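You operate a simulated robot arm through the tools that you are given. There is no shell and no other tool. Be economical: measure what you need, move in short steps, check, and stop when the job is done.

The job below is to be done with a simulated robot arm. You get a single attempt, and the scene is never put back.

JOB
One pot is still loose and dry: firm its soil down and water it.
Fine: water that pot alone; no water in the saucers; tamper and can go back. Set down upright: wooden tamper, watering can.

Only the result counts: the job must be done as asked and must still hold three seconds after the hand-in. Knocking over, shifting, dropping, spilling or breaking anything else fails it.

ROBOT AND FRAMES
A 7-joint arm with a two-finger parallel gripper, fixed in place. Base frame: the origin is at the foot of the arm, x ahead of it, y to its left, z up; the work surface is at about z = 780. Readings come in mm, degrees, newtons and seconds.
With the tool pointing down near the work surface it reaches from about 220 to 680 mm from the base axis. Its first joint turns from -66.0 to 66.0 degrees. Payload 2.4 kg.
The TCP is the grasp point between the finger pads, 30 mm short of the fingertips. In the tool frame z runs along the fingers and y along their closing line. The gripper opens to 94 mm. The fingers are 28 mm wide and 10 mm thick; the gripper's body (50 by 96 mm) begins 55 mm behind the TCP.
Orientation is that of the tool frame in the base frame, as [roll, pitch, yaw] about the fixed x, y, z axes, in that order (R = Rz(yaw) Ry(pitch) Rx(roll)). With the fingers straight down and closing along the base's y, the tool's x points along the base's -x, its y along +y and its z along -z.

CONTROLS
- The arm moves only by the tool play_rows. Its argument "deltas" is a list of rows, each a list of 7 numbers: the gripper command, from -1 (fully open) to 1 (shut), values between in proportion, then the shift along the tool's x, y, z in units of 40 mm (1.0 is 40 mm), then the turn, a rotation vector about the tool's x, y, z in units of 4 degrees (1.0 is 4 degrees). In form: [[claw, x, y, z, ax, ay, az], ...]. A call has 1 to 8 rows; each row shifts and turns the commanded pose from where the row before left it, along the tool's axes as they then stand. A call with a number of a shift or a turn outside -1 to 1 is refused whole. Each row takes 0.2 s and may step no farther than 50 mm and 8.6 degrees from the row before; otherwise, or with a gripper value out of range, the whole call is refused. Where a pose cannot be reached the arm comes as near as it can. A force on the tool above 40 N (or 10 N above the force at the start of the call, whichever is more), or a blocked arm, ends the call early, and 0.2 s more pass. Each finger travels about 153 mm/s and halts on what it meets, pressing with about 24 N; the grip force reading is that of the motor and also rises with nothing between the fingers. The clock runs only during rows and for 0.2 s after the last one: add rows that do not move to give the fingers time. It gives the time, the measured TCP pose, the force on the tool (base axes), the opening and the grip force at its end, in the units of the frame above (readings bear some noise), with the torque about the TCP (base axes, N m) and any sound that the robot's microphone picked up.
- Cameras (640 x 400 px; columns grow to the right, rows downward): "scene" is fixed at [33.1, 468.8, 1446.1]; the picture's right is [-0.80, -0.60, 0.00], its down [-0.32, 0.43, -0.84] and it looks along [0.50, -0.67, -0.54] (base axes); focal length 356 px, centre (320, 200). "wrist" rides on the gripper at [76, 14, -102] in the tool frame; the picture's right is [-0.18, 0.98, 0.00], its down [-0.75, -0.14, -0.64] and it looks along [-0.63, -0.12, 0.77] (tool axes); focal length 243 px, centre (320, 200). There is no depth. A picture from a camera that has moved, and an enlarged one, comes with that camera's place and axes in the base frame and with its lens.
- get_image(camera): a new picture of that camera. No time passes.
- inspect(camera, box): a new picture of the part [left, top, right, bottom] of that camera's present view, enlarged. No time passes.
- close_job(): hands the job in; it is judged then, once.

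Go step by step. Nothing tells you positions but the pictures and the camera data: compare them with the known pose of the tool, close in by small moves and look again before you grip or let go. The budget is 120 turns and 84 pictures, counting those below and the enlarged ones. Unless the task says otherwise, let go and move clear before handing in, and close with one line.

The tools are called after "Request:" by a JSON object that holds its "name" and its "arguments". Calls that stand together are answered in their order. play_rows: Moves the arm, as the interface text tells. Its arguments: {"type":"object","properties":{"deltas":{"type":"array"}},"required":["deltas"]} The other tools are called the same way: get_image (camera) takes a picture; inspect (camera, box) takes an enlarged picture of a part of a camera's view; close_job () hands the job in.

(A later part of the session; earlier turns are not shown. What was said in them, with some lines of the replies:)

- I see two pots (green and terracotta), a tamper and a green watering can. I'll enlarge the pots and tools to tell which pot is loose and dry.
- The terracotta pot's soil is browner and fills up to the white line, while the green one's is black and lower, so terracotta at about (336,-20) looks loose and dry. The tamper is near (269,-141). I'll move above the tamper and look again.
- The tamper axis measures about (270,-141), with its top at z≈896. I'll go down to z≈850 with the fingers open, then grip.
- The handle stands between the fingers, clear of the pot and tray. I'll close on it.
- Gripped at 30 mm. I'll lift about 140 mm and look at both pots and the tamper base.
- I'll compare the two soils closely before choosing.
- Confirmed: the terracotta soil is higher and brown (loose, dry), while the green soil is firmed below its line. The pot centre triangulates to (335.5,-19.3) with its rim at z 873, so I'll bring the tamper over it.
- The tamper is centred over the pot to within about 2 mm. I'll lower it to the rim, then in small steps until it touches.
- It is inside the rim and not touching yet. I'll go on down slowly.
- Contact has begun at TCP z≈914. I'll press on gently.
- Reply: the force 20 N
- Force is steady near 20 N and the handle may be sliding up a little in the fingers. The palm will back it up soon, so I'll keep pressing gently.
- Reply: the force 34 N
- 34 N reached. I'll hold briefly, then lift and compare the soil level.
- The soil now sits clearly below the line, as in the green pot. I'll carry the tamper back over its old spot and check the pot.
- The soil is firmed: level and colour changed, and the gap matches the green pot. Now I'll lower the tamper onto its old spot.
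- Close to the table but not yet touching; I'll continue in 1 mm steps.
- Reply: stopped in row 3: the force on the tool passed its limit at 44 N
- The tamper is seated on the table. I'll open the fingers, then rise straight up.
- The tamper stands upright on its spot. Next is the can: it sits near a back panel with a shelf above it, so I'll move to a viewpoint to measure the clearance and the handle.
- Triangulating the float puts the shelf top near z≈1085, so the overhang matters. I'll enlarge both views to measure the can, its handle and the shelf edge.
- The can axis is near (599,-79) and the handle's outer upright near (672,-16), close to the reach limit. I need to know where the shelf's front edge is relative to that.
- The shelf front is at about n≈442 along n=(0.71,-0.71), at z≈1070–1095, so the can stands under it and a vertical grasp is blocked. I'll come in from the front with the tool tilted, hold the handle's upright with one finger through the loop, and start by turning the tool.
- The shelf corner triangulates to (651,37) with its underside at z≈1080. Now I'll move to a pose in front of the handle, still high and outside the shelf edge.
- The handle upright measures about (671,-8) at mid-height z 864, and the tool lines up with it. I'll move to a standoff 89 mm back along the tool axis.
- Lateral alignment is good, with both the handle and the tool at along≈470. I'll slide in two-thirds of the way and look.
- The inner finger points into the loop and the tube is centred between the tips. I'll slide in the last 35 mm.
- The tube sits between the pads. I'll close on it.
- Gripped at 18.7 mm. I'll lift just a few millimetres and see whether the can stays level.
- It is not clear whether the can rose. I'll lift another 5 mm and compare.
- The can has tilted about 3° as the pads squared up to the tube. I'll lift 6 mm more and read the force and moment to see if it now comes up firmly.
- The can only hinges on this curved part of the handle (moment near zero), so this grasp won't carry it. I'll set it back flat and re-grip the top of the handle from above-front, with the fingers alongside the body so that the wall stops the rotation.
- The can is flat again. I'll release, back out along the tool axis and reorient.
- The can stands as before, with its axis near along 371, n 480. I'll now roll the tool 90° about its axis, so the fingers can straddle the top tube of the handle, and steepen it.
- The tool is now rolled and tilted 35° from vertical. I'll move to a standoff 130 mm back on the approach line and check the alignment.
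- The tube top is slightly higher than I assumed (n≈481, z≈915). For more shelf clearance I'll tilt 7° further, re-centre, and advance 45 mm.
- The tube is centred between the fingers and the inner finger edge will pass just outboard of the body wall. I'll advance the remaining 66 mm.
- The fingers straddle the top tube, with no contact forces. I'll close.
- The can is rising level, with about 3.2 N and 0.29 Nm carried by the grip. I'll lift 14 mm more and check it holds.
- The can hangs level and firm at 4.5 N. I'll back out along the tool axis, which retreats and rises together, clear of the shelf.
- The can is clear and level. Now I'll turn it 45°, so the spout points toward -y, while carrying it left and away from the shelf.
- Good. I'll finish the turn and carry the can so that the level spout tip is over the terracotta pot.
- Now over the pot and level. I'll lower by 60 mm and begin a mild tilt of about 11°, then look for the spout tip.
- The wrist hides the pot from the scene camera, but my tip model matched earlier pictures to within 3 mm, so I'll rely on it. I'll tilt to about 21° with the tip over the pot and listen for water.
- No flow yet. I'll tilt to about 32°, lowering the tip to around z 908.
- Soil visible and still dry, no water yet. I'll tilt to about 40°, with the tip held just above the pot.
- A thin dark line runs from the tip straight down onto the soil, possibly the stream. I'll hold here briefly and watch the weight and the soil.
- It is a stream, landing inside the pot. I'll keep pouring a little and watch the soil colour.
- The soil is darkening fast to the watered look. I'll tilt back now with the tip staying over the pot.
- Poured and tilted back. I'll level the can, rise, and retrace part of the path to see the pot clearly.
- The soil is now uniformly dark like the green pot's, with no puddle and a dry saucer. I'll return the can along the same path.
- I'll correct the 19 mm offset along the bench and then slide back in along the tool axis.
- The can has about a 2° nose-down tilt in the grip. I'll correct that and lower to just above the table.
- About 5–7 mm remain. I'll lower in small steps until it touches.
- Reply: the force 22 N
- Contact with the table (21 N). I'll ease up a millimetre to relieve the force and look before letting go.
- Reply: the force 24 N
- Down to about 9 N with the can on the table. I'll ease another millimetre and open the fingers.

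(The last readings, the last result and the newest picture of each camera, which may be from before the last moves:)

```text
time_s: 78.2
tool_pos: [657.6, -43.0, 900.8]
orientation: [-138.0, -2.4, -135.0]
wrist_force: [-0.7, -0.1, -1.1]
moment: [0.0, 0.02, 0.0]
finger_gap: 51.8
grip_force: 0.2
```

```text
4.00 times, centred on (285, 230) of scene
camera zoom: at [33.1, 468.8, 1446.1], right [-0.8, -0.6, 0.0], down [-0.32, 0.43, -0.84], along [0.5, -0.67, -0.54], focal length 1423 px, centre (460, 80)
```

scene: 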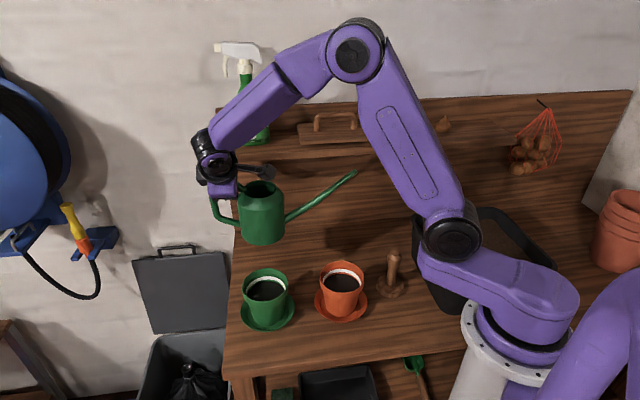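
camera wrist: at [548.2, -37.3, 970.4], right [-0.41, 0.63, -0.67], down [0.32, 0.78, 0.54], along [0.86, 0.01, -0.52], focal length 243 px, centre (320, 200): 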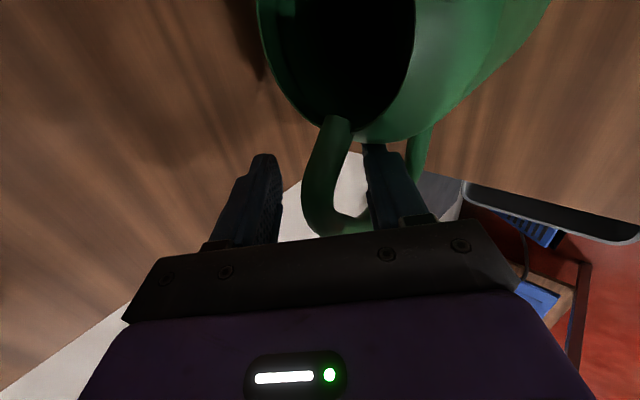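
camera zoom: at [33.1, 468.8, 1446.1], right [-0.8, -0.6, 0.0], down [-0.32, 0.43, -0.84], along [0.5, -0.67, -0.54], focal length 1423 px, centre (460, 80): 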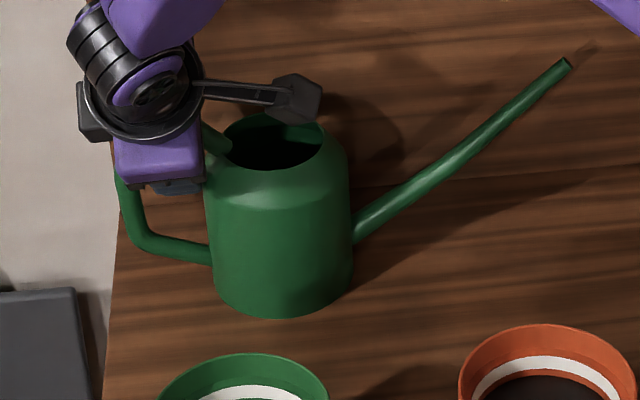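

The can stands upright with no force on the tool. I'll withdraw along the tool axis.

Request:
{"name": "play_rows", "arguments": {"deltas": [[-0.1, 0, 0, -0.3, 0, 0, 0], [-0.1, 0, 0, -0.6, 0, 0, 0], [-0.1, 0, 0, -0.8, 0, 0, 0], [-0.1, 0, 0, -1, 0, 0, 0], [-0.1, 0, 0, -1, 0, 0, 0], [-0.1, 0, 0, -1, 0, 0, 0], [-0.1, 0, 0, -1, 0, 0, 0], [-0.1, 0, 0, 0, 0, 0, 0]]}}

Request:
{"name": "get_image", "arguments": {"camera": "scene"}}

Request:
{"name": "inspect", "arguments": {"camera": "scene", "box": [220, 220, 420, 345]}}

```text
time_s: 80.0
tool_pos: [553.8, 70.6, 1071.7]
orientation: [-137.9, -2.4, -135.2]
wrist_force: [-0.1, -0.4, -0.6]
moment: [0.02, 0.03, 0.02]
finger_gap: 51.8
grip_force: 0.1
```

```text
5 pictures are left
```

scene: 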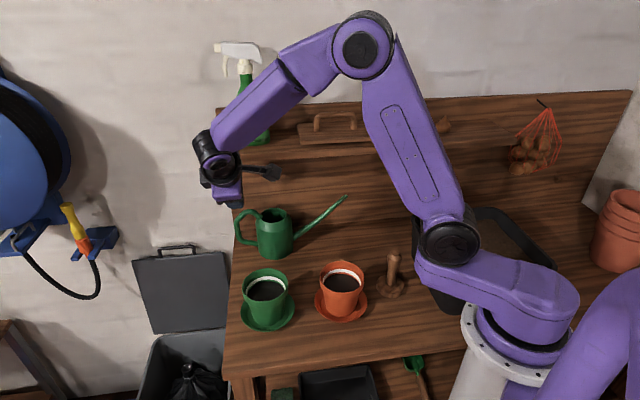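

```text
3.20 times, centred on (320, 282) of scene
camera zoom: at [33.1, 468.8, 1446.1], right [-0.8, -0.6, 0.0], down [-0.32, 0.43, -0.84], along [0.5, -0.67, -0.54], focal length 1138 px, centre (320, -64)
```

zoom: 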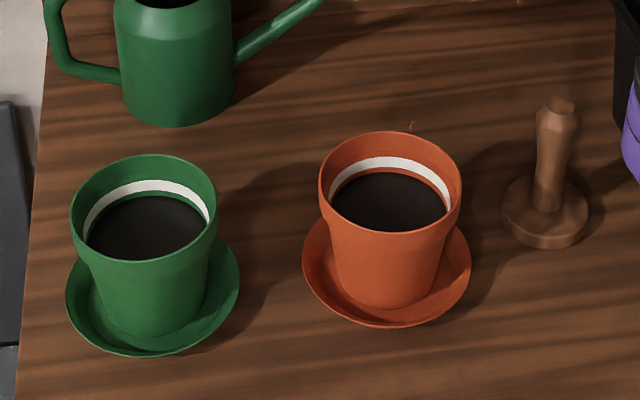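

Everything stands in place. A tiny speck behind the terracotta pot is worth one look.

Request:
{"name": "inspect", "arguments": {"camera": "scene", "box": [324, 245, 372, 275]}}

```text
13.33 times, centred on (348, 260) of scene
camera zoom: at [33.1, 468.8, 1446.1], right [-0.8, -0.6, 0.0], down [-0.32, 0.43, -0.84], along [0.5, -0.67, -0.54], focal length 4743 px, centre (-53, -600)
```

zoom: 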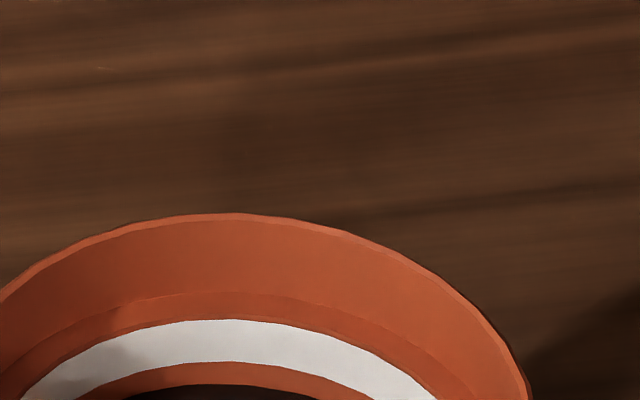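

The speck was only a picture artefact. The pot is firmed and wet, the saucers are dry, and the tamper and can stand upright with the arm clear, so I'm handing in.

Request:
{"name": "close_job", "arguments": {}}

```text
The job is handed in.
```

The terracotta pot's soil is firmed and watered. I poured only into that pot and both saucers look dry. The tamper and watering can stand upright back where they were, within a few millimetres for the can.
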